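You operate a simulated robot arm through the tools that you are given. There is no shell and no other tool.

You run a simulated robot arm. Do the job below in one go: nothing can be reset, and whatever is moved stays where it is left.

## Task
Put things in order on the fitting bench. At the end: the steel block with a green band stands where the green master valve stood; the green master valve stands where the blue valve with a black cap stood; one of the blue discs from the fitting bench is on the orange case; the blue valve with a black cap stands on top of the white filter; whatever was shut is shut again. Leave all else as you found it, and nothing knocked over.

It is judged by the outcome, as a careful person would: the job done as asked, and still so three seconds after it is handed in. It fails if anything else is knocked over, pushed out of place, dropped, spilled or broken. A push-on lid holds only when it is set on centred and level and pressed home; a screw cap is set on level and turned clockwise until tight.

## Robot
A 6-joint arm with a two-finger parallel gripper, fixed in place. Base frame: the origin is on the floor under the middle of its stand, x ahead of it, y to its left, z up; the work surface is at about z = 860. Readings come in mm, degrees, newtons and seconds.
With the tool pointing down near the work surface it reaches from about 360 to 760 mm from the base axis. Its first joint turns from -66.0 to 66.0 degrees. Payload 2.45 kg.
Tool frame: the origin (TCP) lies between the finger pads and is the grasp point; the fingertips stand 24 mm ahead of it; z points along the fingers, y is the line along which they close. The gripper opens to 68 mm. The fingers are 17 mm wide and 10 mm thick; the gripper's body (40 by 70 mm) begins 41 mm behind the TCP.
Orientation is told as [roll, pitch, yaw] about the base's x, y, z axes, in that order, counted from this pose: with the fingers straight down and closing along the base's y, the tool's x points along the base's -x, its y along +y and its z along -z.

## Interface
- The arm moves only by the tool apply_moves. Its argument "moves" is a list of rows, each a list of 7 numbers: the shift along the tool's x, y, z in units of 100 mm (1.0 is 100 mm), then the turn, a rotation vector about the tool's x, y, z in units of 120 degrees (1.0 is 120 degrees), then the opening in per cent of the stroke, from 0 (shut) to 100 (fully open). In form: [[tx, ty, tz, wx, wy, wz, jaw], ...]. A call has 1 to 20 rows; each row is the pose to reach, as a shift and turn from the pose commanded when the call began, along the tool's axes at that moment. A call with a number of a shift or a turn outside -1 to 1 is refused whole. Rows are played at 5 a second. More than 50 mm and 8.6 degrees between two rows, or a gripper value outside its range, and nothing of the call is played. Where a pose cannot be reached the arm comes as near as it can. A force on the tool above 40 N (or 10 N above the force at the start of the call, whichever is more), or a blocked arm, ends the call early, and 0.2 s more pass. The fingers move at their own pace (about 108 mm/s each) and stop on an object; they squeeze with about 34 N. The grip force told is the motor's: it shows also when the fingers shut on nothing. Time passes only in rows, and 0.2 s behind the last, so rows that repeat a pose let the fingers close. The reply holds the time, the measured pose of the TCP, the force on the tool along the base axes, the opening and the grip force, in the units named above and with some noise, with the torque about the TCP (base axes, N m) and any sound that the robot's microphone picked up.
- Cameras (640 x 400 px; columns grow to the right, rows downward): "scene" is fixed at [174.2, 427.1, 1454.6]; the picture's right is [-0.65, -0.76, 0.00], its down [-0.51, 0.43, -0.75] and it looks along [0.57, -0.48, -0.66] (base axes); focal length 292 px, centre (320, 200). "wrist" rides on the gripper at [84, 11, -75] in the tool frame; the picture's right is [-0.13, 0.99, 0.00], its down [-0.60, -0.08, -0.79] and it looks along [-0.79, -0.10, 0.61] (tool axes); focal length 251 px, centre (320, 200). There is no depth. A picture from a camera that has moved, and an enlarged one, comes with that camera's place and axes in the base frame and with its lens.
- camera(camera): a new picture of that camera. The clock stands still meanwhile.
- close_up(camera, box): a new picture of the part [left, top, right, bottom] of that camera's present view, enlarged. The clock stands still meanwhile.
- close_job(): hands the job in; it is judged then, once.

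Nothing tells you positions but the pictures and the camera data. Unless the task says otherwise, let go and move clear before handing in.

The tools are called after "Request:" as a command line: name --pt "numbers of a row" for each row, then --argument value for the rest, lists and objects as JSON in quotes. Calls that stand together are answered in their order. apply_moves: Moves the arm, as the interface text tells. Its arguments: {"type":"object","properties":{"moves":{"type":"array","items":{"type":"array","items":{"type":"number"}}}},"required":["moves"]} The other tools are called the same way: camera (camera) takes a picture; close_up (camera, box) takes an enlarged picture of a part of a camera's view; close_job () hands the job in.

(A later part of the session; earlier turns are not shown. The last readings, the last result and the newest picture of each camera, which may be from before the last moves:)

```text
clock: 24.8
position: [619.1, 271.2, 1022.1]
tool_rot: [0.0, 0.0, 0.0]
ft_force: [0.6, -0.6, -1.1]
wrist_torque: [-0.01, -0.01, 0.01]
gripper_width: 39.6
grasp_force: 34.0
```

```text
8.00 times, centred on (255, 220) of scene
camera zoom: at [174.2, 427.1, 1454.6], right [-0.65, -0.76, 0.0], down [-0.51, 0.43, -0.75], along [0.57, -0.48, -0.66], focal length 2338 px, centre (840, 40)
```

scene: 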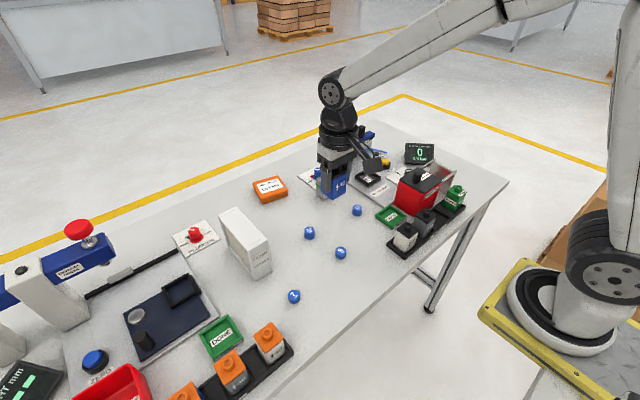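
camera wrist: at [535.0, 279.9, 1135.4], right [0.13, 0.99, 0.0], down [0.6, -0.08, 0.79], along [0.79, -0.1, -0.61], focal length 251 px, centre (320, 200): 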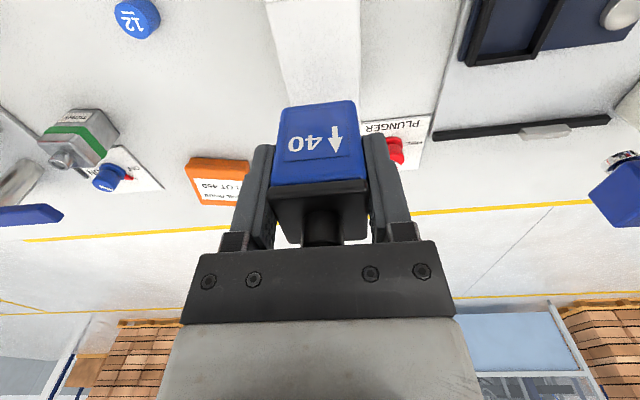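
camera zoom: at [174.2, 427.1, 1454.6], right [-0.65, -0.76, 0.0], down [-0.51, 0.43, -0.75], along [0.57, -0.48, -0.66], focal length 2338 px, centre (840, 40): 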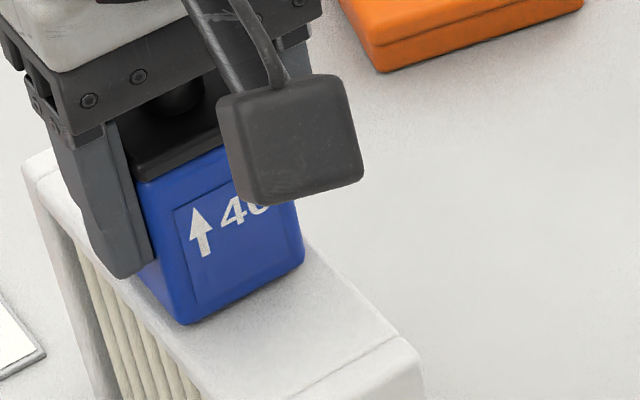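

Request:
apply_moves --pt "0 0 0.01 0 0 0 0" --pt "0 0 0.01 0 0 0 0"

Request:
apply_moves --pt "0 0 0.01 0 0 0 0" --pt "0 0 0.01 0 0 0 0"

```text
clock: 25.4
position: [617.7, 271.0, 1021.5]
tool_rot: [0.1, 0.0, 0.0]
ft_force: [-0.6, 0.1, -0.8]
wrist_torque: [0.05, 0.0, 0.0]
gripper_width: 39.5
grasp_force: 33.5
```

```text
clock: 26.0
position: [618.6, 271.3, 1022.5]
tool_rot: [0.0, 0.0, 0.1]
ft_force: [-0.8, -0.7, 1.8]
wrist_torque: [-0.04, -0.01, -0.02]
gripper_width: 39.7
grasp_force: 34.2
```

The force changed sign (+1.8 N), which suggests first contact. I'll go half a millimetre more to confirm.

Request:
apply_moves --pt "0 0 0.005 0 0 0 0" --pt "0 0 0.005 0 0 0 0"

Request:
close_up --camera "scene" --box '[230, 195, 280, 245]'

Request:
camera --camera "wrist"

```text
clock: 26.6
position: [618.4, 271.5, 1021.0]
tool_rot: [-0.1, -0.1, -0.1]
ft_force: [-2.0, 0.0, 4.2]
wrist_torque: [-0.01, 0.01, -0.02]
gripper_width: 39.7
grasp_force: 33.9
```

```text
8.00 times, centred on (255, 220) of scene
camera zoom: at [174.1, 427.1, 1454.6], right [-0.65, -0.76, 0.0], down [-0.51, 0.43, -0.75], along [0.57, -0.48, -0.66], focal length 2338 px, centre (840, 40)
```

zoom: 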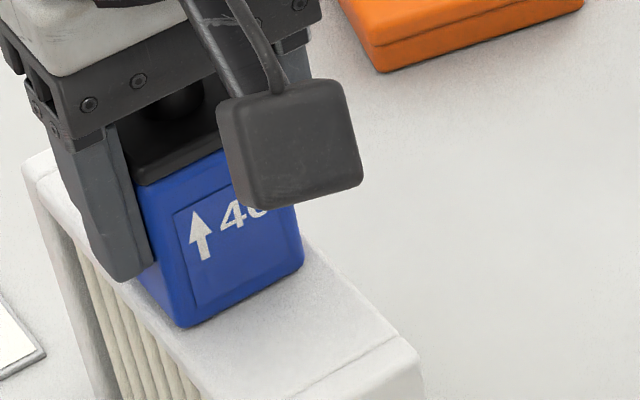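

```text
taken
camera wrist: at [535.5, 283.0, 1096.8], right [0.13, 0.99, 0.0], down [0.6, -0.08, 0.79], along [0.79, -0.1, -0.61], focal length 251 px, centre (320, 200)
```

wrist: 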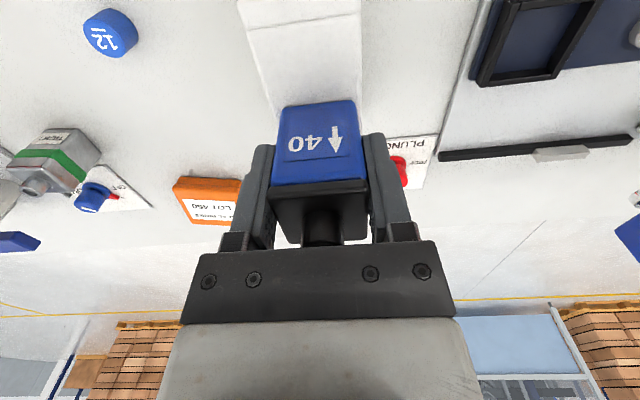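

The valve now rests on the filter with about 5 N of contact. I'll open gently, then rise straight up.

Request:
apply_moves --pt "0 0 0 0 0 0 60" --pt "0 0 0 0 0 0 65" --pt "0 0 0 0 0 0 80" --pt "0 0 0 0 0 0 90" --pt "0 0 0 0 0 0 90"

Request:
camera --camera "wrist"

```text
clock: 27.8
position: [617.8, 271.1, 1020.5]
tool_rot: [0.0, 0.0, 0.0]
ft_force: [0.3, 0.3, 0.2]
wrist_torque: [0.0, -0.02, -0.01]
gripper_width: 61.1
grasp_force: 0.0
```

```text
taken
camera wrist: at [535.6, 283.0, 1096.5], right [0.13, 0.99, 0.0], down [0.6, -0.08, 0.79], along [0.79, -0.1, -0.61], focal length 251 px, centre (320, 200)
```

wrist: 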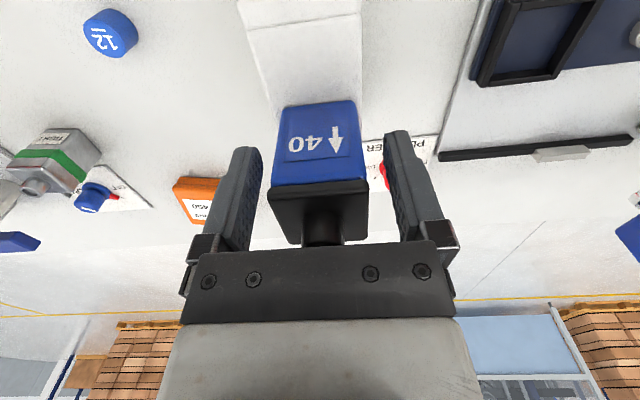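

The valve stayed put on release. Rising straight up to clear it.

Request:
apply_moves --pt "0 0 -0.1 0 0 0 90" --pt "0 0 -0.3 0 0 0 90" --pt "0 0 -0.6 0 0 0 90" --pt "0 0 -0.95 0 0 0 90"

Request:
close_up --camera "scene" --box '[195, 150, 305, 290]'

Request:
camera --camera "wrist"

```text
clock: 28.8
position: [619.9, 272.2, 1118.0]
tool_rot: [0.0, 0.0, 0.0]
ft_force: [0.2, -0.1, -0.2]
wrist_torque: [0.02, 0.01, -0.01]
gripper_width: 61.1
grasp_force: 0.1
```

```text
2.86 times, centred on (250, 220) of scene
camera zoom: at [174.2, 427.1, 1454.6], right [-0.65, -0.76, 0.0], down [-0.51, 0.43, -0.75], along [0.57, -0.48, -0.66], focal length 835 px, centre (520, 143)
```

zoom: 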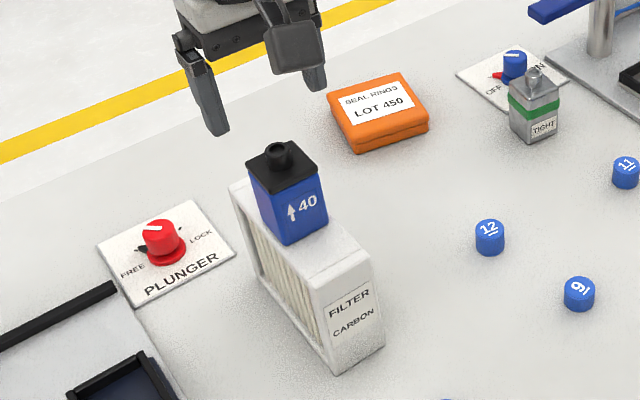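

```text
taken
camera wrist: at [536.4, 283.4, 1192.6], right [0.13, 0.99, 0.0], down [0.6, -0.08, 0.79], along [0.79, -0.1, -0.61], focal length 251 px, centre (320, 200)
```

wrist: 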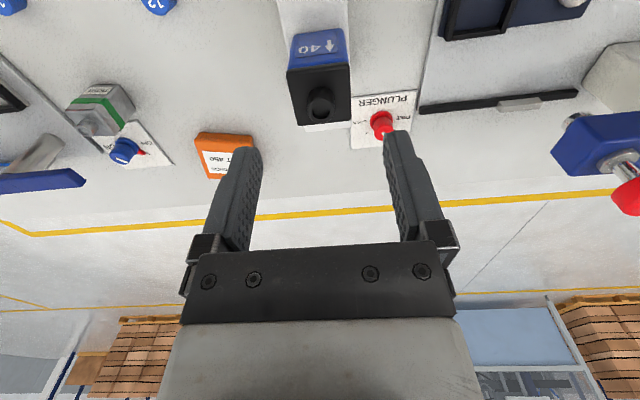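

The blue valve stands well on the filter. Next is the disc. The case centre is about (813, 87), beyond the tool-down reach, so I'll test whether a tool tilted about 20° outward can reach it.

Request:
apply_moves --pt "-0.3 -0.3 0 0 0 0 90" --pt "-0.6 -0.6 0 0 0 0 90" --pt "-0.9 -0.9 0 0 0 0 90"

Request:
apply_moves --pt "-0.2 -0.3 0.1 0 -0.05 0 90" --pt "-0.4 -0.6 0.3 0 -0.1 0 90" --pt "-0.6 -0.92 0.6 0 -0.1667 0 90" --pt "-0.8 -0.92 0.8 0 -0.1667 0 90" --pt "-0.86 -0.92 0.9 0 -0.1667 0 90"

Request:
camera --camera "scene"

Request:
camera --camera "wrist"

```text
clock: 29.6
position: [709.1, 181.1, 1116.7]
tool_rot: [0.0, 0.0, 0.0]
ft_force: [-0.3, 0.0, 0.6]
wrist_torque: [0.04, 0.02, 0.01]
gripper_width: 61.0
grasp_force: 0.0
```

```text
clock: 30.8
position: [796.3, 89.0, 1027.5]
tool_rot: [0.0, -20.0, 0.0]
ft_force: [0.5, 0.0, 0.4]
wrist_torque: [0.0, 0.01, -0.03]
gripper_width: 61.2
grasp_force: 0.1
```

```text
taken
```

scene: 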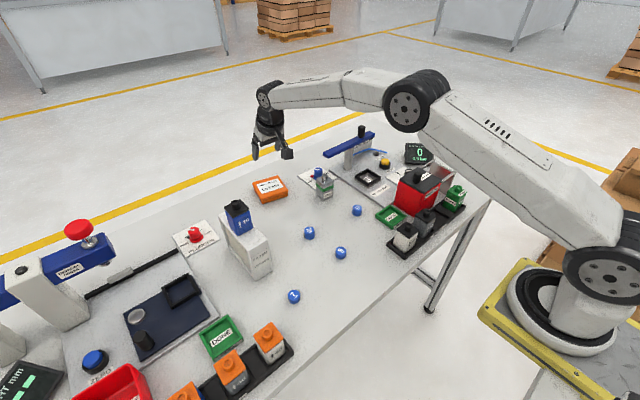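

```text
taken
camera wrist: at [692.3, 100.8, 1068.1], right [0.12, 0.99, 0.04], down [0.3, -0.08, 0.95], along [0.95, -0.1, -0.3], focal length 251 px, centre (320, 200)
```

wrist: 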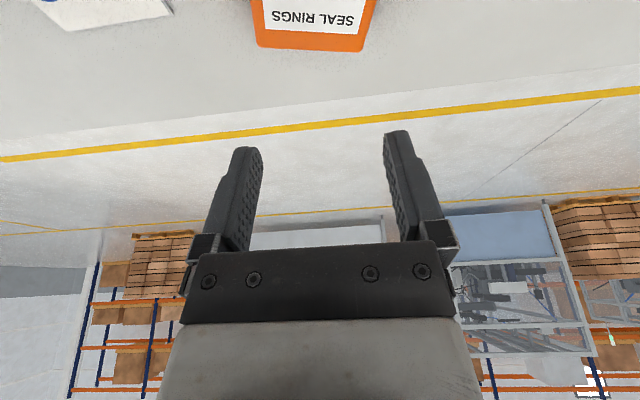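

The tilted tool reaches (796, 89) at z=1027. I'll test lower, to z≈927 above the case, which keeps the tips clear of it.

Request:
apply_moves --pt "0.114 0 0.313 0 0 0 90" --pt "0.228 0 0.627 0 0 0 90" --pt "0.342 0 0.94 0 0 0 90"

Request:
camera --camera "wrist"

Request:
close_up --camera "scene" --box '[220, 120, 330, 220]'

```text
clock: 31.6
position: [796.7, 86.0, 927.4]
tool_rot: [0.0, -20.0, 0.0]
ft_force: [0.7, 0.8, -0.2]
wrist_torque: [0.0, -0.03, -0.02]
gripper_width: 61.1
grasp_force: 0.1
```

```text
taken
camera wrist: at [693.2, 98.3, 969.1], right [0.12, 0.99, 0.04], down [0.3, -0.08, 0.95], along [0.95, -0.1, -0.3], focal length 251 px, centre (320, 200)
```

wrist: 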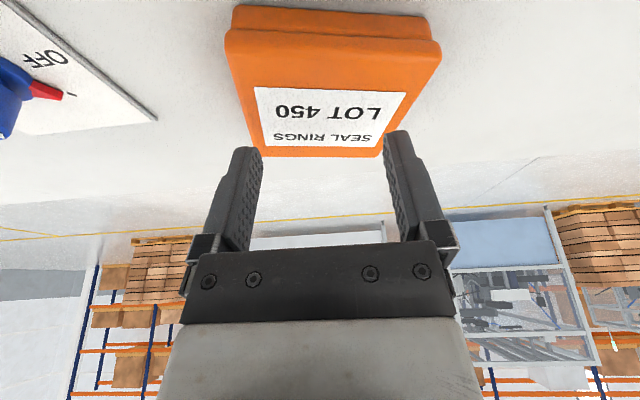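

```text
4.00 times, centred on (275, 170) of scene
camera zoom: at [174.2, 427.1, 1454.6], right [-0.65, -0.76, 0.0], down [-0.51, 0.43, -0.75], along [0.57, -0.48, -0.66], focal length 1169 px, centre (500, 320)
```

zoom: 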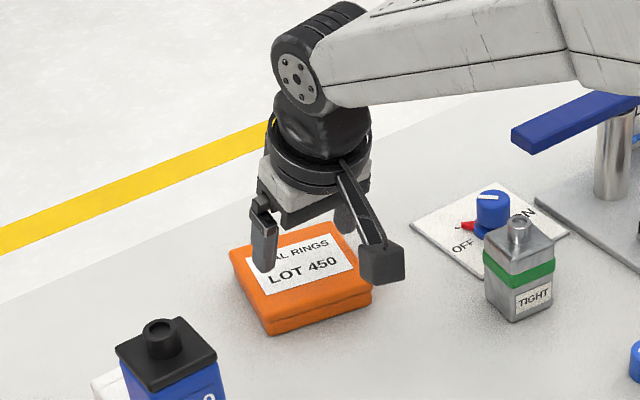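

The tilted pose reaches low over the case, whose near edge runs from about (760, 57) to (782, 139) with its top at z≈880. Now I'll back off toward disc 12, at about (592, 109), keeping this tilt.

Request:
apply_moves --pt "-0.1026 0 -0.282 0 0 0 90" --pt "0.2 0.05 -0.39 0 0 0 90" --pt "0.55 0.1 -0.52 0 0 0 90"

Request:
apply_moves --pt "0.313 0.04 -0.114 0 0 0 90" --pt "0.627 0.08 -0.228 0 0 0 90" --pt "0.94 0.115 -0.342 0 0 0 90"

Request:
apply_moves --pt "0.19 0 -0.07 0 0 0 90" --pt "0.385 0 -0.14 0 0 0 90"

Request:
camera --camera "wrist"

Request:
camera --camera "scene"

```text
clock: 32.4
position: [725.4, 98.5, 957.8]
tool_rot: [-0.1, -20.0, 0.0]
ft_force: [-0.2, 0.5, 0.0]
wrist_torque: [-0.01, 0.02, 0.0]
gripper_width: 60.9
grasp_force: 0.1
```

```text
clock: 33.2
position: [626.6, 110.1, 956.3]
tool_rot: [0.0, -20.0, 0.0]
ft_force: [1.4, -0.1, 0.8]
wrist_torque: [0.01, -0.01, 0.0]
gripper_width: 61.3
grasp_force: 0.0
```

```text
clock: 33.8
position: [582.8, 111.2, 957.1]
tool_rot: [0.0, -20.0, 0.1]
ft_force: [0.5, 0.2, 0.2]
wrist_torque: [-0.01, 0.0, -0.01]
gripper_width: 61.3
grasp_force: 0.0
```

```text
taken
camera wrist: at [479.6, 122.6, 998.4], right [0.12, 0.99, 0.04], down [0.3, -0.08, 0.95], along [0.95, -0.1, -0.3], focal length 251 px, centre (320, 200)
```

wrist: 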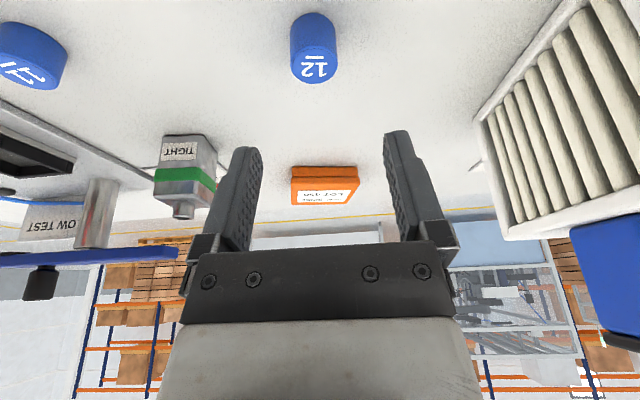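

```text
taken
```

scene: 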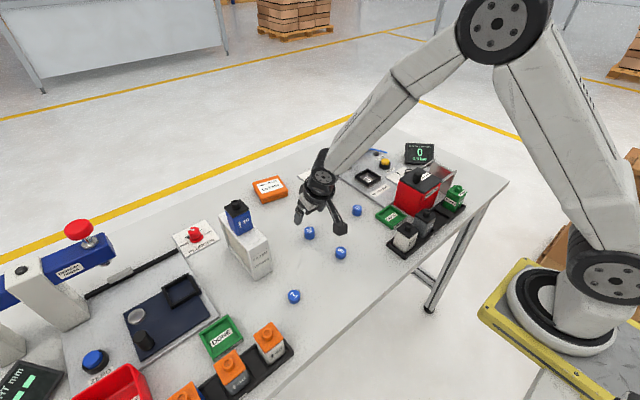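

Request:
close_up --camera "wrist" --box '[260, 0, 380, 100]'

Request:
close_up --camera "scene" --box '[280, 190, 370, 310]'

```text
4.00 times, centred on (320, 50) of wrist
camera zoom: at [479.6, 122.6, 998.4], right [0.12, 0.99, 0.04], down [0.3, -0.08, 0.95], along [0.95, -0.1, -0.3], focal length 1006 px, centre (320, 800)
```

zoom: 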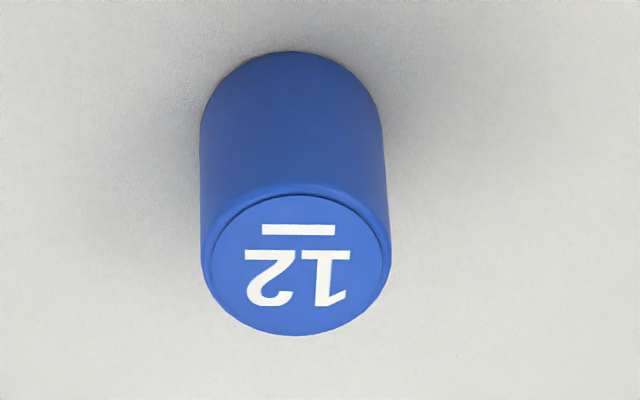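

```text
3.33 times, centred on (325, 250) of scene
camera zoom: at [174.2, 427.1, 1454.6], right [-0.65, -0.76, 0.0], down [-0.51, 0.43, -0.75], along [0.57, -0.48, -0.66], focal length 974 px, centre (303, 33)
```

zoom: 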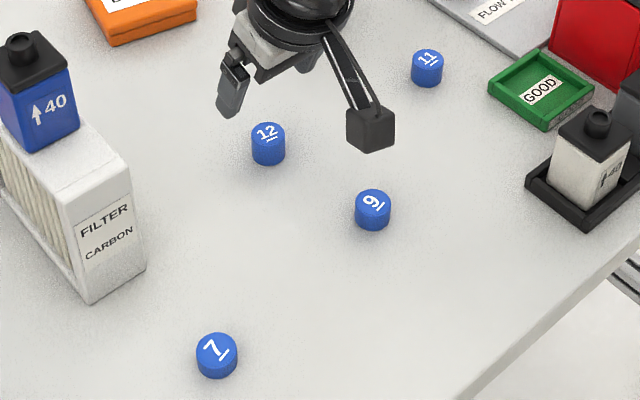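

Disc 12 lies just ahead of the tool axis, about 25 mm tall and 27 mm across. I'll lower with the tilt kept to z≈889.5, then close.

Request:
apply_moves --pt "0.08 -0.01 0.2114 0 0 0 90" --pt "0.154 -0.01 0.423 0 0 0 90" --pt "0.205 -0.01 0.564 0 0 0 90" --pt "0.231 -0.01 0.6343 0 0 0 90"

Request:
camera --camera "wrist"

Request:
close_up --camera "scene" --box '[270, 190, 360, 270]'

```text
clock: 34.8
position: [583.0, 108.1, 889.8]
tool_rot: [0.0, -20.0, 0.0]
ft_force: [-0.6, 0.2, -1.0]
wrist_torque: [0.0, 0.0, 0.01]
gripper_width: 61.0
grasp_force: 0.1
```

```text
taken
camera wrist: at [479.9, 120.4, 931.0], right [0.12, 0.99, 0.04], down [0.3, -0.08, 0.95], along [0.95, -0.1, -0.3], focal length 251 px, centre (320, 200)
```

wrist: 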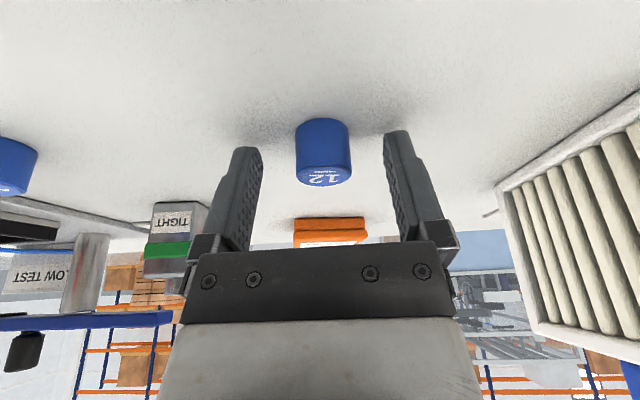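

```text
5.00 times, centred on (315, 230) of scene
camera zoom: at [174.2, 427.1, 1454.6], right [-0.65, -0.76, 0.0], down [-0.51, 0.43, -0.75], along [0.57, -0.48, -0.66], focal length 1461 px, centre (345, 50)
```

zoom: 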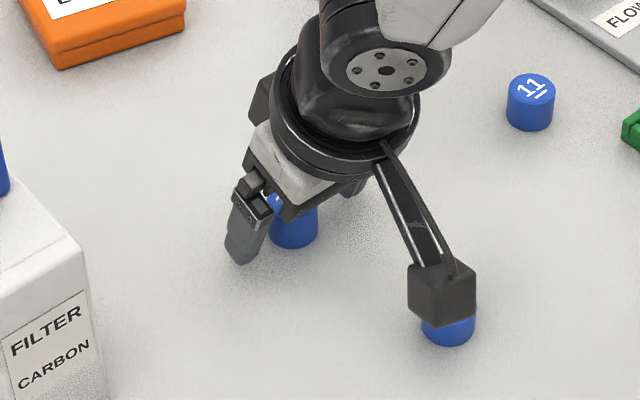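

The disc is centred between the fingers with no contact elsewhere. Closing.

Request:
apply_moves --pt "0 0 0 0 0 0 60" --pt "0 0 0 0 0 0 40" --pt "0 0 0 0 0 0 20" --pt "0 0 0 0 0 0 0" --pt "0 0 0 0 0 0 0"

Request:
camera --camera "wrist"

```text
clock: 36.0
position: [582.9, 109.5, 890.0]
tool_rot: [0.0, -20.1, 0.1]
ft_force: [0.3, 0.5, 0.3]
wrist_torque: [-0.03, -0.01, -0.02]
gripper_width: 24.6
grasp_force: 34.1
```

```text
taken
camera wrist: at [479.7, 120.4, 931.0], right [0.12, 0.99, 0.04], down [0.3, -0.08, 0.95], along [0.95, -0.1, -0.3], focal length 251 px, centre (320, 200)
```

wrist: 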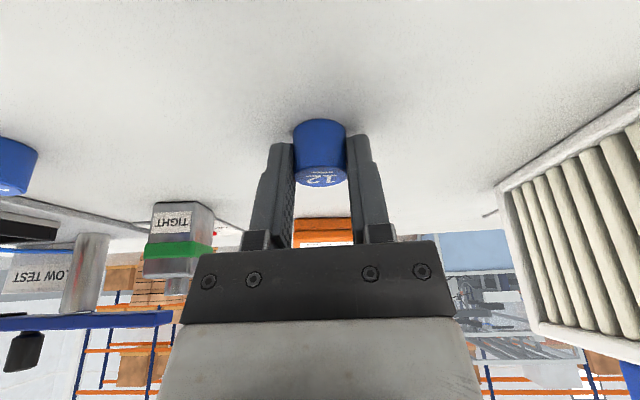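

Gripped at 24.6 mm, about the disc's diameter. I'll lift gently and check.

Request:
apply_moves --pt "-0.017 0 -0.047 0 0 0 0" --pt "-0.068 0 -0.188 0 0 0 0" --pt "-0.137 0 -0.376 0 0 0 0" --pt "-0.24 0 -0.658 0 0 0 0"

Request:
camera --camera "wrist"

Request:
close_up --camera "scene" --box '[270, 170, 360, 270]'

```text
clock: 37.0
position: [582.1, 109.7, 958.7]
tool_rot: [-0.1, -19.9, -0.1]
ft_force: [0.2, -0.9, -0.4]
wrist_torque: [-0.01, -0.02, 0.03]
gripper_width: 24.8
grasp_force: 33.8
```

```text
taken
camera wrist: at [479.2, 120.7, 1000.9], right [0.12, 0.99, 0.04], down [0.3, -0.08, 0.95], along [0.95, -0.1, -0.3], focal length 251 px, centre (320, 200)
```

wrist: 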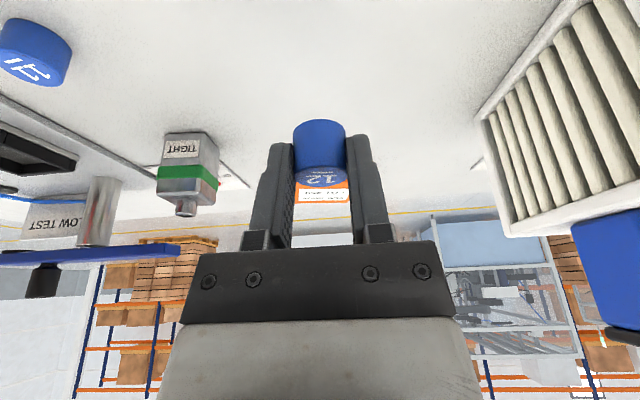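

```text
4.00 times, centred on (315, 220) of scene
camera zoom: at [174.2, 427.1, 1454.6], right [-0.65, -0.76, 0.0], down [-0.51, 0.43, -0.75], along [0.57, -0.48, -0.66], focal length 1169 px, centre (340, 120)
```

zoom: 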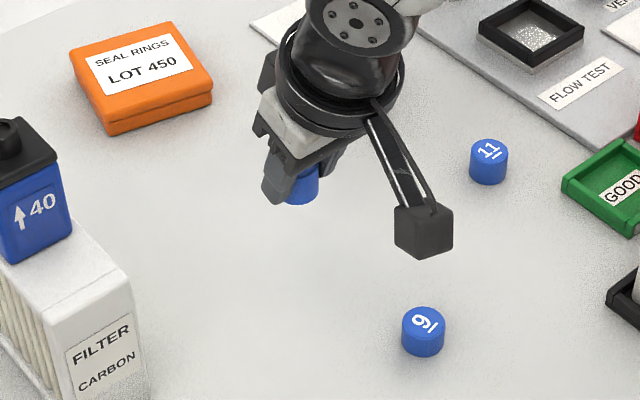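

The disc is held. I'll carry it over the case at this height, heading for TCP ≈ (790, 90).

Request:
apply_moves --pt "-0.313 -0.03 0.114 0 0 0 0" --pt "-0.627 -0.06 0.228 0 0 0 0" --pt "-0.94 -0.1 0.342 0 0 0 0"

Request:
apply_moves --pt "-0.313 -0.03 0.114 0 0 0 0" --pt "-0.627 -0.06 0.228 0 0 0 0" --pt "-0.94 -0.09 0.342 0 0 0 0"

Request:
apply_moves --pt "-0.066 0 0.024 0 0 0 0" --pt "0.0 0 0.21 0 0 0 0" --pt "0.022 0 0.269 0 0 0 0"

Request:
camera --camera "wrist"

Request:
close_up --camera "scene" --box '[225, 130, 325, 220]'

```text
clock: 37.8
position: [685.3, 98.9, 959.5]
tool_rot: [-0.1, -20.0, 0.0]
ft_force: [0.2, 0.2, 0.1]
wrist_torque: [-0.01, 0.03, 0.0]
gripper_width: 25.0
grasp_force: 34.2
```

```text
clock: 38.6
position: [784.9, 88.3, 960.6]
tool_rot: [0.0, -20.0, 0.0]
ft_force: [0.2, -0.5, 1.0]
wrist_torque: [0.02, -0.01, -0.02]
gripper_width: 25.0
grasp_force: 33.8
```

```text
clock: 39.4
position: [791.1, 90.5, 934.2]
tool_rot: [0.0, -20.0, -0.1]
ft_force: [-0.2, 0.2, -1.3]
wrist_torque: [-0.03, 0.03, 0.0]
gripper_width: 25.0
grasp_force: 34.4
```

```text
taken
camera wrist: at [687.5, 101.5, 975.9], right [0.12, 0.99, 0.04], down [0.3, -0.08, 0.95], along [0.95, -0.1, -0.3], focal length 251 px, centre (320, 200)
```

wrist: 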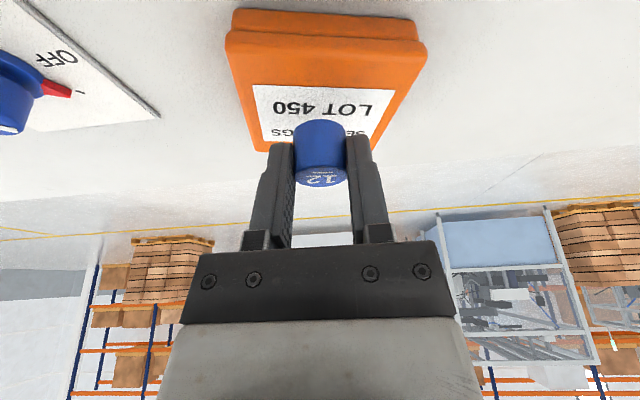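

```text
4.44 times, centred on (275, 175) of scene
camera zoom: at [174.2, 427.1, 1454.6], right [-0.65, -0.76, 0.0], down [-0.51, 0.43, -0.75], along [0.57, -0.48, -0.66], focal length 1299 px, centre (520, 311)
```

zoom: 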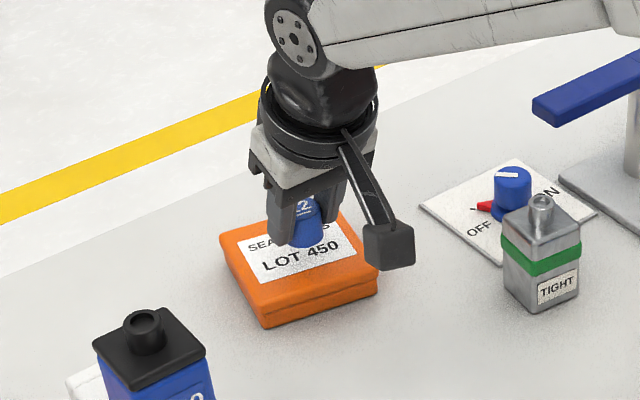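

The disc is above the case, about 27 mm in from the near edge. I'll lower to just above contact, then step down in small moves.

Request:
apply_moves --pt "0.027 0 0.075 0 0 0 0" --pt "0.051 0 0.141 0 0 0 0" --pt "0.068 0 0.188 0 0 0 0"

Request:
apply_moves --pt "0.0034 0 0.0094 0 0 0 0" --pt "0.0068 0 0.0188 0 0 0 0"

Request:
close_up --camera "wrist" --box '[200, 0, 440, 200]'

Request:
close_up --camera "scene" --box '[245, 150, 305, 210]'

```text
clock: 40.2
position: [791.2, 89.6, 916.7]
tool_rot: [0.1, -20.1, 0.0]
ft_force: [-3.4, -0.4, 8.8]
wrist_torque: [0.0, 0.03, -0.01]
gripper_width: 25.1
grasp_force: 33.8
```

```text
clock: 40.8
position: [790.1, 88.8, 915.6]
tool_rot: [0.2, -20.3, 0.0]
ft_force: [-8.0, -2.6, 24.8]
wrist_torque: [-0.09, 0.11, -0.03]
gripper_width: 24.9
grasp_force: 34.4
```

```text
2.00 times, centred on (320, 100) of wrist
camera zoom: at [688.1, 101.8, 956.6], right [0.12, 0.99, 0.05], down [0.29, -0.08, 0.95], along [0.95, -0.1, -0.3], focal length 503 px, centre (320, 400)
```

zoom: 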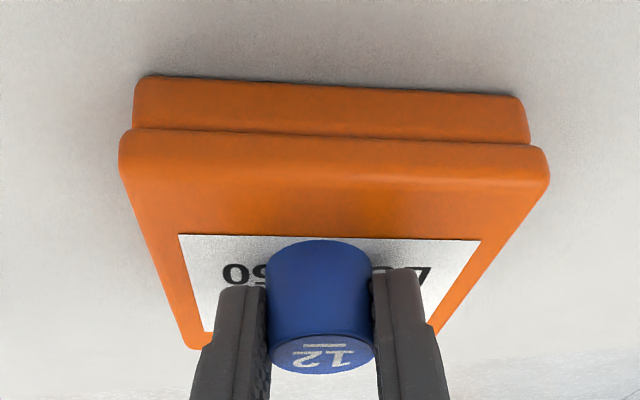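

```text
6.67 times, centred on (275, 180) of scene
camera zoom: at [173.3, 427.0, 1454.7], right [-0.65, -0.76, 0.0], down [-0.51, 0.43, -0.75], along [0.57, -0.48, -0.66], focal length 1948 px, centre (620, 333)
```

zoom: 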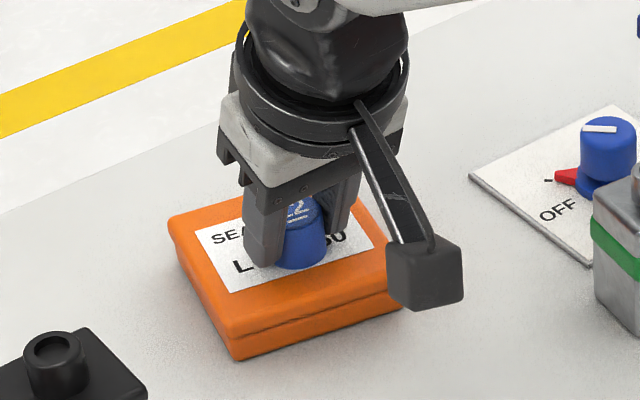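

The disc is firmly on the case, pressed with about 25 N. I'll ease up about 2.4 mm to relax it, then check.

Request:
apply_moves --pt "-0.004 0 -0.011 0 0 0 0" --pt "-0.0082 0 -0.0225 0 0 0 0" --pt "-0.0082 0 -0.0225 0 0 0 0"

```text
clock: 41.6
position: [792.2, 91.3, 917.1]
tool_rot: [0.0, -20.2, 0.0]
ft_force: [5.7, -2.4, 15.3]
wrist_torque: [-0.08, -0.28, -0.04]
gripper_width: 24.8
grasp_force: 33.8
```

Request:
apply_moves --pt "-0.003 0 -0.0085 0 0 0 0" --pt "-0.003 0 -0.0085 0 0 0 0"

Request:
close_up --camera "wrist" --box '[200, 0, 440, 200]'

```text
clock: 42.2
position: [790.9, 91.1, 915.4]
tool_rot: [0.0, -20.0, 0.1]
ft_force: [2.3, -1.5, 15.5]
wrist_torque: [-0.03, -0.2, -0.02]
gripper_width: 25.1
grasp_force: 34.0
```

```text
2.00 times, centred on (320, 100) of wrist
camera zoom: at [687.3, 102.5, 957.3], right [0.12, 0.99, 0.04], down [0.3, -0.08, 0.95], along [0.95, -0.1, -0.3], focal length 503 px, centre (320, 400)
```

zoom: 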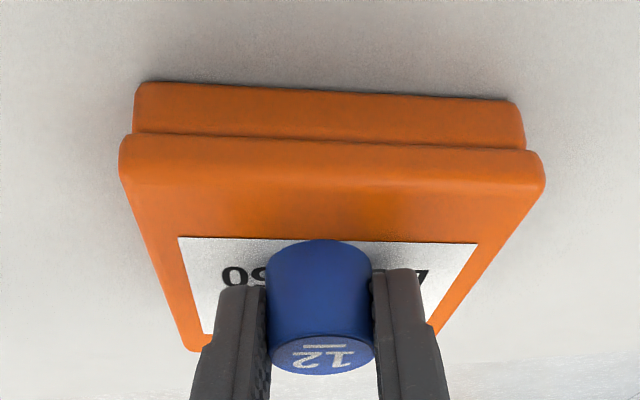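

Request:
apply_moves --pt "-0.0034 0 -0.0094 0 0 0 0" --pt "-0.0051 0 -0.0141 0 0 0 0" --pt "-0.0051 0 -0.0141 0 0 0 0"

Request:
close_up --camera "wrist" --box '[200, 0, 440, 200]'

```text
clock: 43.0
position: [789.3, 91.1, 914.2]
tool_rot: [0.1, -19.9, 0.0]
ft_force: [1.2, 2.1, 10.2]
wrist_torque: [0.02, -0.09, 0.01]
gripper_width: 24.8
grasp_force: 34.0
```

```text
2.00 times, centred on (320, 100) of wrist
camera zoom: at [686.9, 102.5, 957.5], right [0.12, 0.99, 0.04], down [0.3, -0.08, 0.95], along [0.95, -0.1, -0.31], focal length 503 px, centre (320, 400)
```

zoom: 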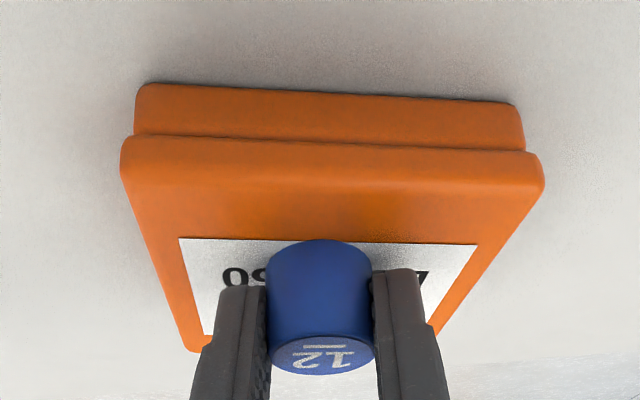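

Request:
apply_moves --pt "-0.0027 0 -0.0075 0 0 0 0" --pt "-0.0027 0 -0.0075 0 0 0 0"

```text
clock: 43.6
position: [789.9, 90.1, 915.5]
tool_rot: [0.0, -19.8, -0.1]
ft_force: [1.6, 0.9, 4.8]
wrist_torque: [0.03, -0.05, 0.03]
gripper_width: 24.8
grasp_force: 34.0
```

The load is down to about 5 N. I'll release gently.

Request:
apply_moves --pt "0 0 0 0 0 0 38" --pt "0 0 0 0 0 0 45" --pt "0 0 0 0 0 0 60" --pt "0 0 0 0 0 0 75" --pt "0 0 0 0 0 0 75"

Request:
close_up --camera "wrist" --box '[200, 0, 440, 200]'

Request:
close_up --camera "scene" --box '[245, 150, 305, 210]'

```text
clock: 44.8
position: [790.3, 90.6, 917.3]
tool_rot: [-0.1, -20.0, 0.0]
ft_force: [-0.4, -0.7, -1.0]
wrist_torque: [-0.02, 0.01, -0.03]
gripper_width: 50.9
grasp_force: 0.1
```

```text
2.00 times, centred on (320, 100) of wrist
camera zoom: at [687.3, 102.2, 958.7], right [0.12, 0.99, 0.04], down [0.3, -0.08, 0.95], along [0.95, -0.1, -0.3], focal length 503 px, centre (320, 400)
```

zoom: 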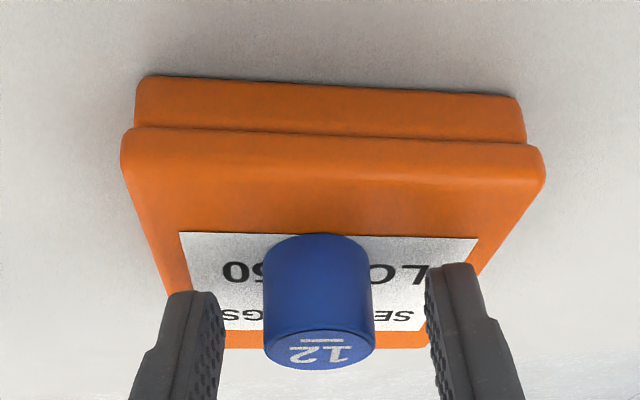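

```text
6.67 times, centred on (275, 180) of scene
camera zoom: at [174.2, 427.1, 1454.6], right [-0.65, -0.76, 0.0], down [-0.51, 0.43, -0.75], along [0.57, -0.48, -0.66], focal length 1948 px, centre (620, 333)
```

zoom: 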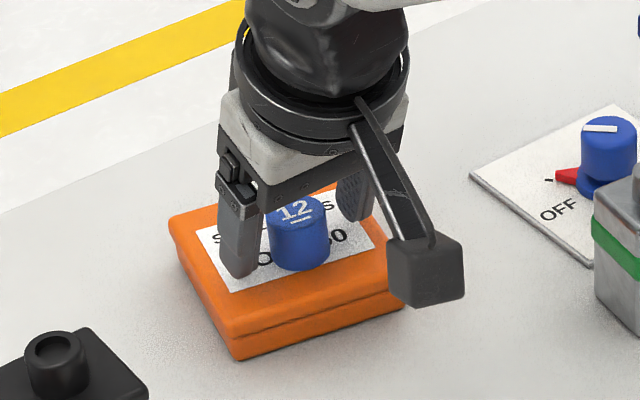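

The disc sits flat on the orange case. I'll rise, untilt, and move back toward the rack for the green master valve.

Request:
apply_moves --pt "-0.07 0 -0.19 0 0 0 75" --pt "-0.17 0 -0.47 0 0 0 75" --pt "-0.31 0 -0.85 0 0 0 75"

Request:
close_up --camera "scene" --box '[240, 165, 300, 215]'

Request:
apply_moves --pt "0.2 0 -0.3 0 0.05 0 75" --pt "0.5 0 -0.5 0 0.1 0 75" --pt "0.85 0 -0.6 0 0.1667 0 75"

Request:
camera --camera "wrist"

```text
clock: 45.6
position: [791.9, 90.7, 1007.9]
tool_rot: [0.0, -19.9, 0.0]
ft_force: [-0.6, -0.5, 0.4]
wrist_torque: [0.03, -0.02, 0.04]
gripper_width: 51.0
grasp_force: 0.0
```

```text
8.00 times, centred on (270, 190) of scene
camera zoom: at [174.2, 427.1, 1454.6], right [-0.65, -0.76, 0.0], down [-0.51, 0.43, -0.75], along [0.57, -0.48, -0.66], focal length 2338 px, centre (720, 280)
```

zoom: 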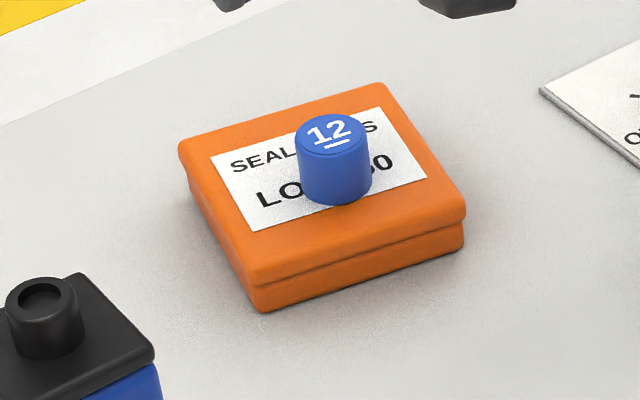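

```text
clock: 46.4
position: [690.5, 90.6, 1033.2]
tool_rot: [0.0, 0.2, 0.0]
ft_force: [-0.8, 0.5, -0.5]
wrist_torque: [-0.01, -0.01, -0.01]
gripper_width: 51.1
grasp_force: 0.0
```

```text
taken
camera wrist: at [607.3, 102.5, 1108.4], right [0.13, 0.99, 0.0], down [0.61, -0.08, 0.79], along [0.79, -0.1, -0.61], focal length 251 px, centre (320, 200)
```

wrist: 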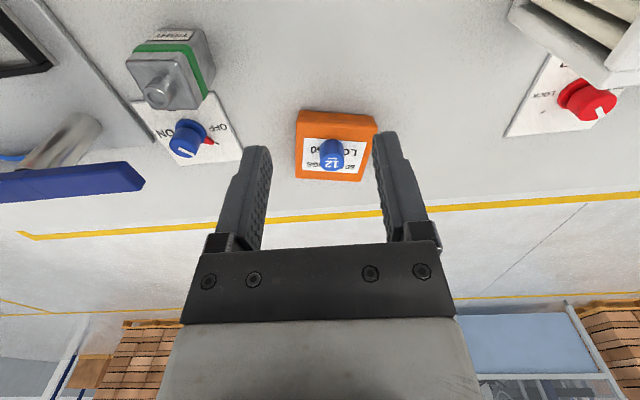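

The case has not moved and the disc is secure. I'll measure the steel block here before heading to the rack.

Request:
close_up --camera "wrist" --box '[90, 0, 270, 180]'

```text
2.22 times, centred on (180, 90) of wrist
camera zoom: at [607.3, 102.5, 1108.4], right [0.13, 0.99, 0.0], down [0.61, -0.08, 0.79], along [0.79, -0.1, -0.61], focal length 559 px, centre (631, 444)
```

zoom: 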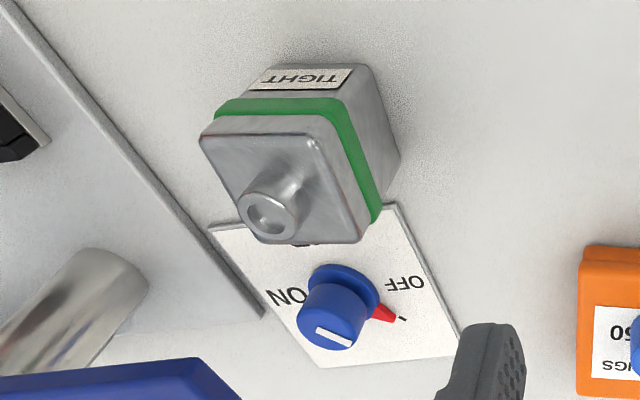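

Now I'll go back over the clear bench to the rack at about z=1060.

Request:
apply_moves --pt "0.33 0 -0.1 0 0 0 100" --pt "0.66 0 -0.2 0 0 0 100" --pt "1.0 -0.1 -0.3 0 0 0 100"

Request:
apply_moves --pt "0.33 -0.2 0 0 0 0 100" --pt "0.66 -0.4 0 0 0 0 100" --pt "1.0 -0.6 0 0 0 0 100"

Request:
apply_moves --pt "0.3 -0.33 0 0 0 0 100" --pt "0.6 -0.66 0 0 0 0 100" --pt "0.92 -1.0 0 0 0 0 100"

Request:
apply_moves --pt "0 -0.33 0 0 0 0 100" --pt "0 -0.66 0 0 0 0 100" --pt "0 -1.0 0 0 0 0 100"

Request:
apply_moves --pt "0 -0.33 0 0 0 0 100" --pt "0 -0.66 0 0 0 0 100" --pt "0 -0.96 0 0 0 0 100"

Request:
camera --camera "wrist"

```text
clock: 47.2
position: [589.3, 79.8, 1065.8]
tool_rot: [0.0, 0.0, 0.0]
ft_force: [-0.1, 0.0, 0.3]
wrist_torque: [0.02, -0.02, 0.0]
gripper_width: 67.9
grasp_force: 0.0
```

```text
clock: 48.0
position: [489.5, 19.3, 1065.7]
tool_rot: [0.0, -0.1, 0.0]
ft_force: [0.5, 1.0, -0.4]
wrist_torque: [0.0, -0.02, -0.01]
gripper_width: 67.9
grasp_force: 0.1
```

```text
clock: 48.8
position: [399.6, -81.0, 1066.1]
tool_rot: [0.0, 0.0, 0.0]
ft_force: [-0.6, 0.2, -0.4]
wrist_torque: [0.0, 0.0, -0.03]
gripper_width: 67.9
grasp_force: 0.0
```

```text
clock: 49.6
position: [400.7, -179.4, 1066.0]
tool_rot: [0.0, 0.0, 0.0]
ft_force: [-0.4, 0.3, -0.4]
wrist_torque: [-0.03, -0.01, 0.02]
gripper_width: 68.0
grasp_force: 0.0
```

```text
clock: 50.4
position: [397.9, -274.4, 1064.7]
tool_rot: [0.0, 0.2, -0.1]
ft_force: [-0.3, -0.1, -0.2]
wrist_torque: [0.03, 0.03, 0.0]
gripper_width: 68.0
grasp_force: 0.1
```

```text
taken
camera wrist: at [315.3, -264.1, 1139.6], right [0.13, 0.99, 0.0], down [0.6, -0.08, 0.79], along [0.79, -0.1, -0.61], focal length 251 px, centre (320, 200)
```

wrist: 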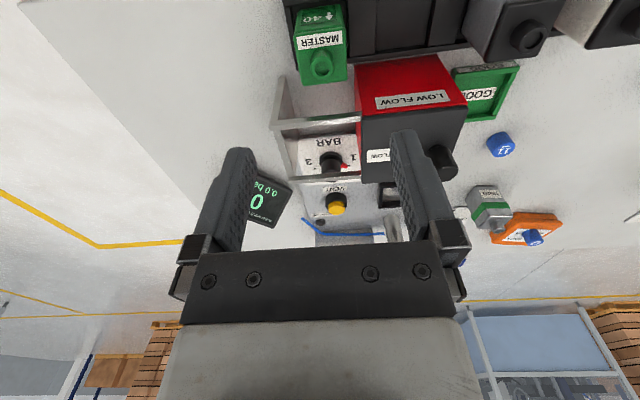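

I'm hovering near the green valve. I'll lower to z≈960 and check alignment.

Request:
apply_moves --pt "0 0 0.33 0 0 0 100" --pt "0 0 0.66 0 0 0 100" --pt "0 0 1.0 0 0 0 100"

Request:
camera --camera "wrist"

Request:
close_up --camera "wrist" --box '[180, 60, 460, 240]'

```text
clock: 51.2
position: [398.7, -274.7, 965.0]
tool_rot: [0.0, -0.1, 0.0]
ft_force: [-0.5, 0.4, -0.6]
wrist_torque: [-0.05, 0.03, 0.0]
gripper_width: 68.0
grasp_force: 0.1
```

```text
taken
camera wrist: at [315.1, -261.9, 1039.4], right [0.13, 0.99, 0.0], down [0.6, -0.08, 0.79], along [0.79, -0.1, -0.61], focal length 251 px, centre (320, 200)
```

wrist: 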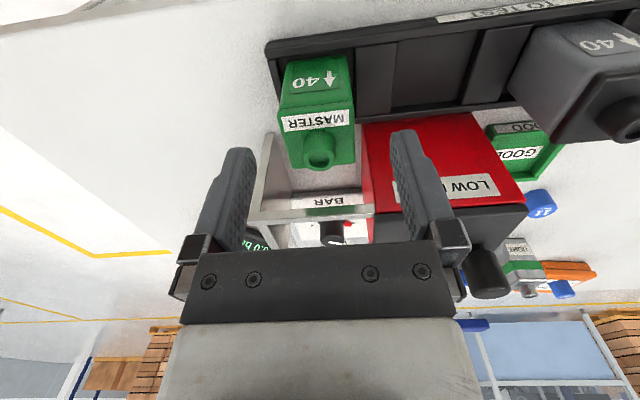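

```text
2.22 times, centred on (320, 150) of wrist
camera zoom: at [315.1, -261.9, 1039.4], right [0.13, 0.99, 0.0], down [0.6, -0.08, 0.79], along [0.79, -0.1, -0.61], focal length 559 px, centre (320, 311)
```

zoom: 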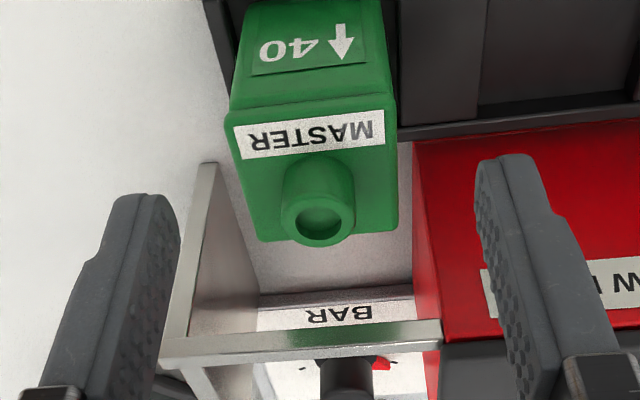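

The green cap is about 1.6 mm to -y of the axis. I'll correct that and go down to z≈913, watching for contact.

Request:
apply_moves --pt "-0.01 -0.016 0.1 0 0 0 100" --pt "-0.01 -0.016 0.25 0 0 0 100" --pt "-0.01 -0.016 0.4 0 0 0 100" --pt "-0.01 -0.016 0.52 0 0 0 100"

Request:
camera --camera "wrist"

Request:
close_up --camera "scene" --box '[390, 140, 490, 250]'

```text
clock: 52.2
position: [398.9, -276.7, 913.1]
tool_rot: [0.0, 0.0, -0.1]
ft_force: [-0.1, -0.1, 0.4]
wrist_torque: [-0.01, 0.01, 0.0]
gripper_width: 68.0
grasp_force: 0.1
```

```text
taken
camera wrist: at [316.6, -265.2, 988.3], right [0.13, 0.99, 0.0], down [0.6, -0.08, 0.79], along [0.79, -0.1, -0.61], focal length 251 px, centre (320, 200)
```

wrist: 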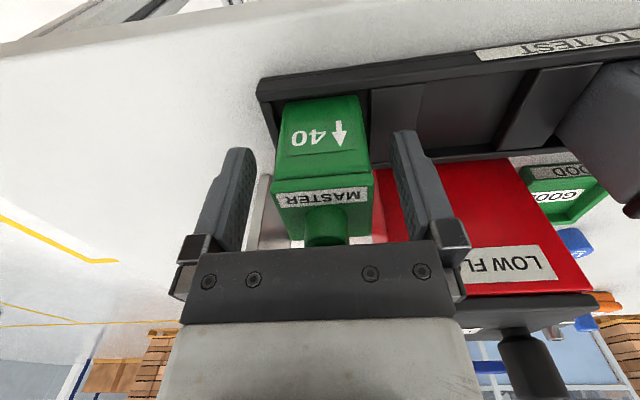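

```text
3.64 times, centred on (440, 195) of scene
camera zoom: at [174.2, 427.1, 1454.6], right [-0.65, -0.76, 0.0], down [-0.51, 0.43, -0.75], along [0.57, -0.48, -0.66], focal length 1063 px, centre (-116, 218)
```

zoom: 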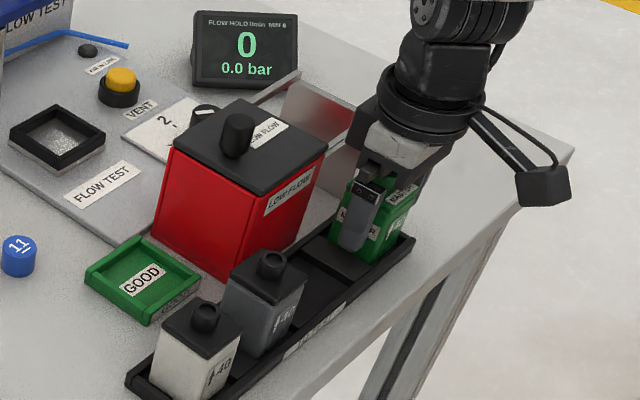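

The green valve is between the fingers and clear of the red box. Closing and lifting slightly.

Request:
apply_moves --pt "0 0 0 0 0 0 70" --pt "0 0 0 0 0 0 40" --pt "0 0 0 0 0 0 10" --pt "0 0 0 0 0 0 0" --pt "0 0 0 0 0 0 0"

Request:
apply_moves --pt "0 0 -0.03 0 0 0 0" --pt "0 0 -0.12 0 0 0 0" --pt "0 0 -0.3 0 0 0 0" --pt "0 0 -0.5 0 0 0 0"

Request:
camera --camera "wrist"

Request:
close_up --camera "scene" --box '[390, 140, 490, 250]'

```text
clock: 53.4
position: [399.9, -276.0, 914.0]
tool_rot: [0.0, 0.0, 0.0]
ft_force: [0.2, -0.3, 0.1]
wrist_torque: [-0.04, 0.03, 0.03]
gripper_width: 39.6
grasp_force: 34.2
```

```text
clock: 54.4
position: [399.4, -277.5, 962.7]
tool_rot: [0.0, 0.0, 0.1]
ft_force: [-0.6, 0.8, -1.1]
wrist_torque: [0.02, 0.02, 0.01]
gripper_width: 39.6
grasp_force: 33.3
```

```text
taken
camera wrist: at [316.4, -265.7, 1038.1], right [0.13, 0.99, 0.0], down [0.6, -0.08, 0.79], along [0.79, -0.1, -0.61], focal length 251 px, centre (320, 200)
```

wrist: 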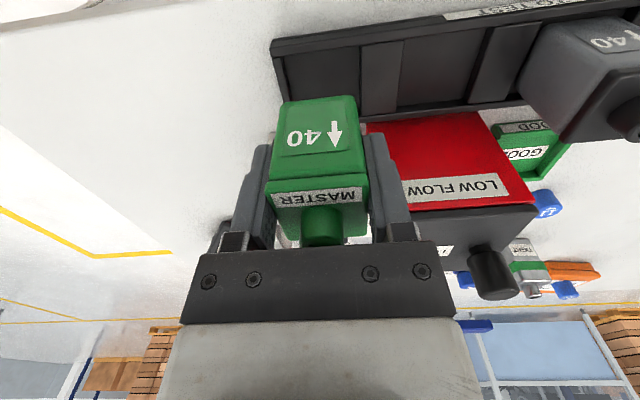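

```text
3.64 times, centred on (440, 195) of scene
camera zoom: at [174.2, 427.1, 1454.6], right [-0.65, -0.76, 0.0], down [-0.51, 0.43, -0.75], along [0.57, -0.48, -0.66], focal length 1063 px, centre (-116, 218)
```

zoom: 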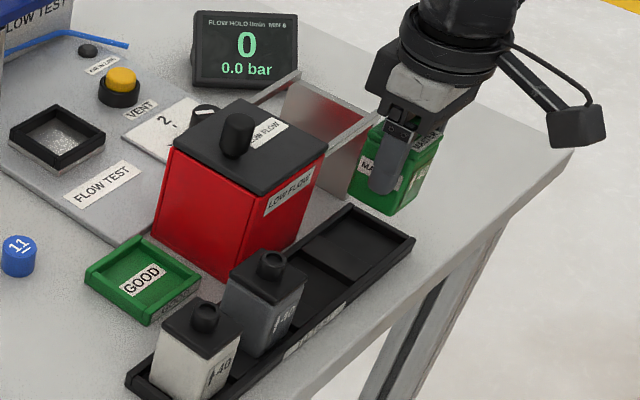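

The green valve is held well. By dead reckoning the blue slot is 76 mm toward +y at the same x. I'll shift over it and check.

Request:
apply_moves --pt "0 0.2 0 0 0 0 0" --pt "0 0.4 0 0 0 0 0" --pt "0 0.6 0 0 0 0 0" --pt "0 0.76 0 0 0 0 0" --pt "0 0.76 0 0 0 0 0"

Request:
camera --camera "wrist"

Request:
close_up --camera "wrist" --box '[220, 30, 420, 160]'

Request:
close_up --camera "scene" --box '[400, 160, 480, 240]'

```text
clock: 55.6
position: [401.0, -201.9, 961.6]
tool_rot: [0.0, -0.1, -0.1]
ft_force: [0.4, 1.2, -0.9]
wrist_torque: [-0.04, 0.01, -0.02]
gripper_width: 39.4
grasp_force: 34.2
```

```text
taken
camera wrist: at [318.1, -190.1, 1037.2], right [0.13, 0.99, 0.0], down [0.6, -0.08, 0.79], along [0.79, -0.1, -0.61], focal length 251 px, centre (320, 200)
```

wrist: 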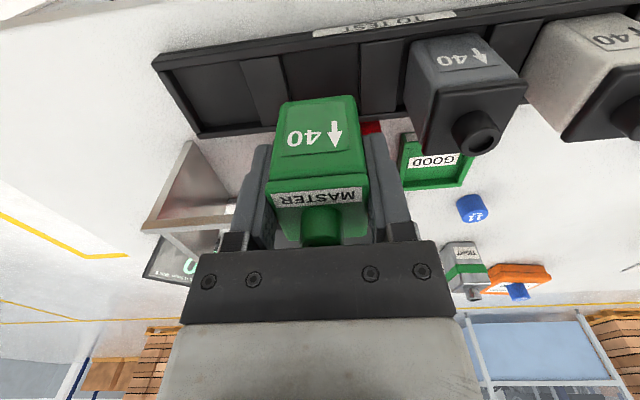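

```text
3.08 times, centred on (320, 95) of wrist
camera zoom: at [318.1, -190.1, 1037.2], right [0.13, 0.99, 0.0], down [0.6, -0.08, 0.79], along [0.79, -0.1, -0.61], focal length 774 px, centre (320, 523)
```

zoom: 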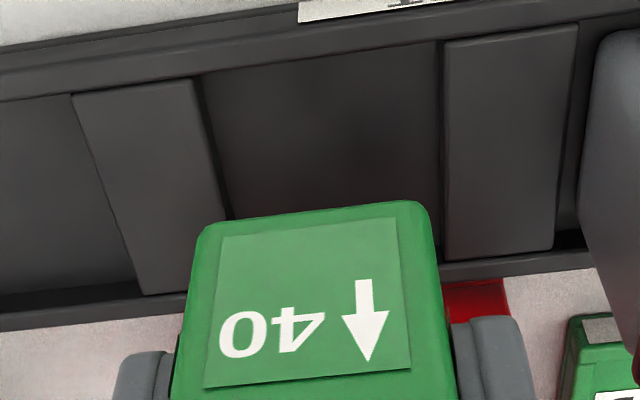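

```text
5.00 times, centred on (440, 200) of scene
camera zoom: at [174.2, 427.1, 1454.6], right [-0.65, -0.76, 0.0], down [-0.51, 0.43, -0.75], along [0.57, -0.48, -0.66], focal length 1461 px, centre (-280, 200)
```

zoom: 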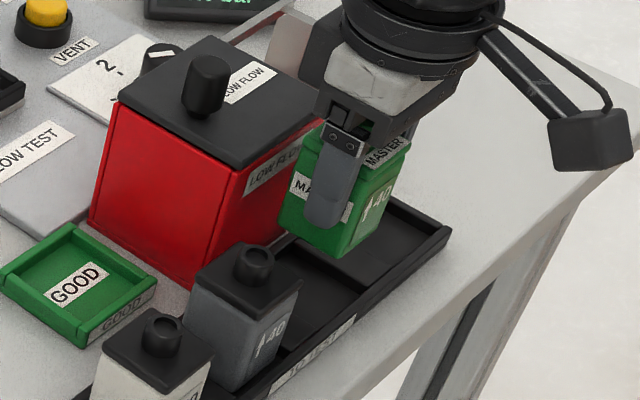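

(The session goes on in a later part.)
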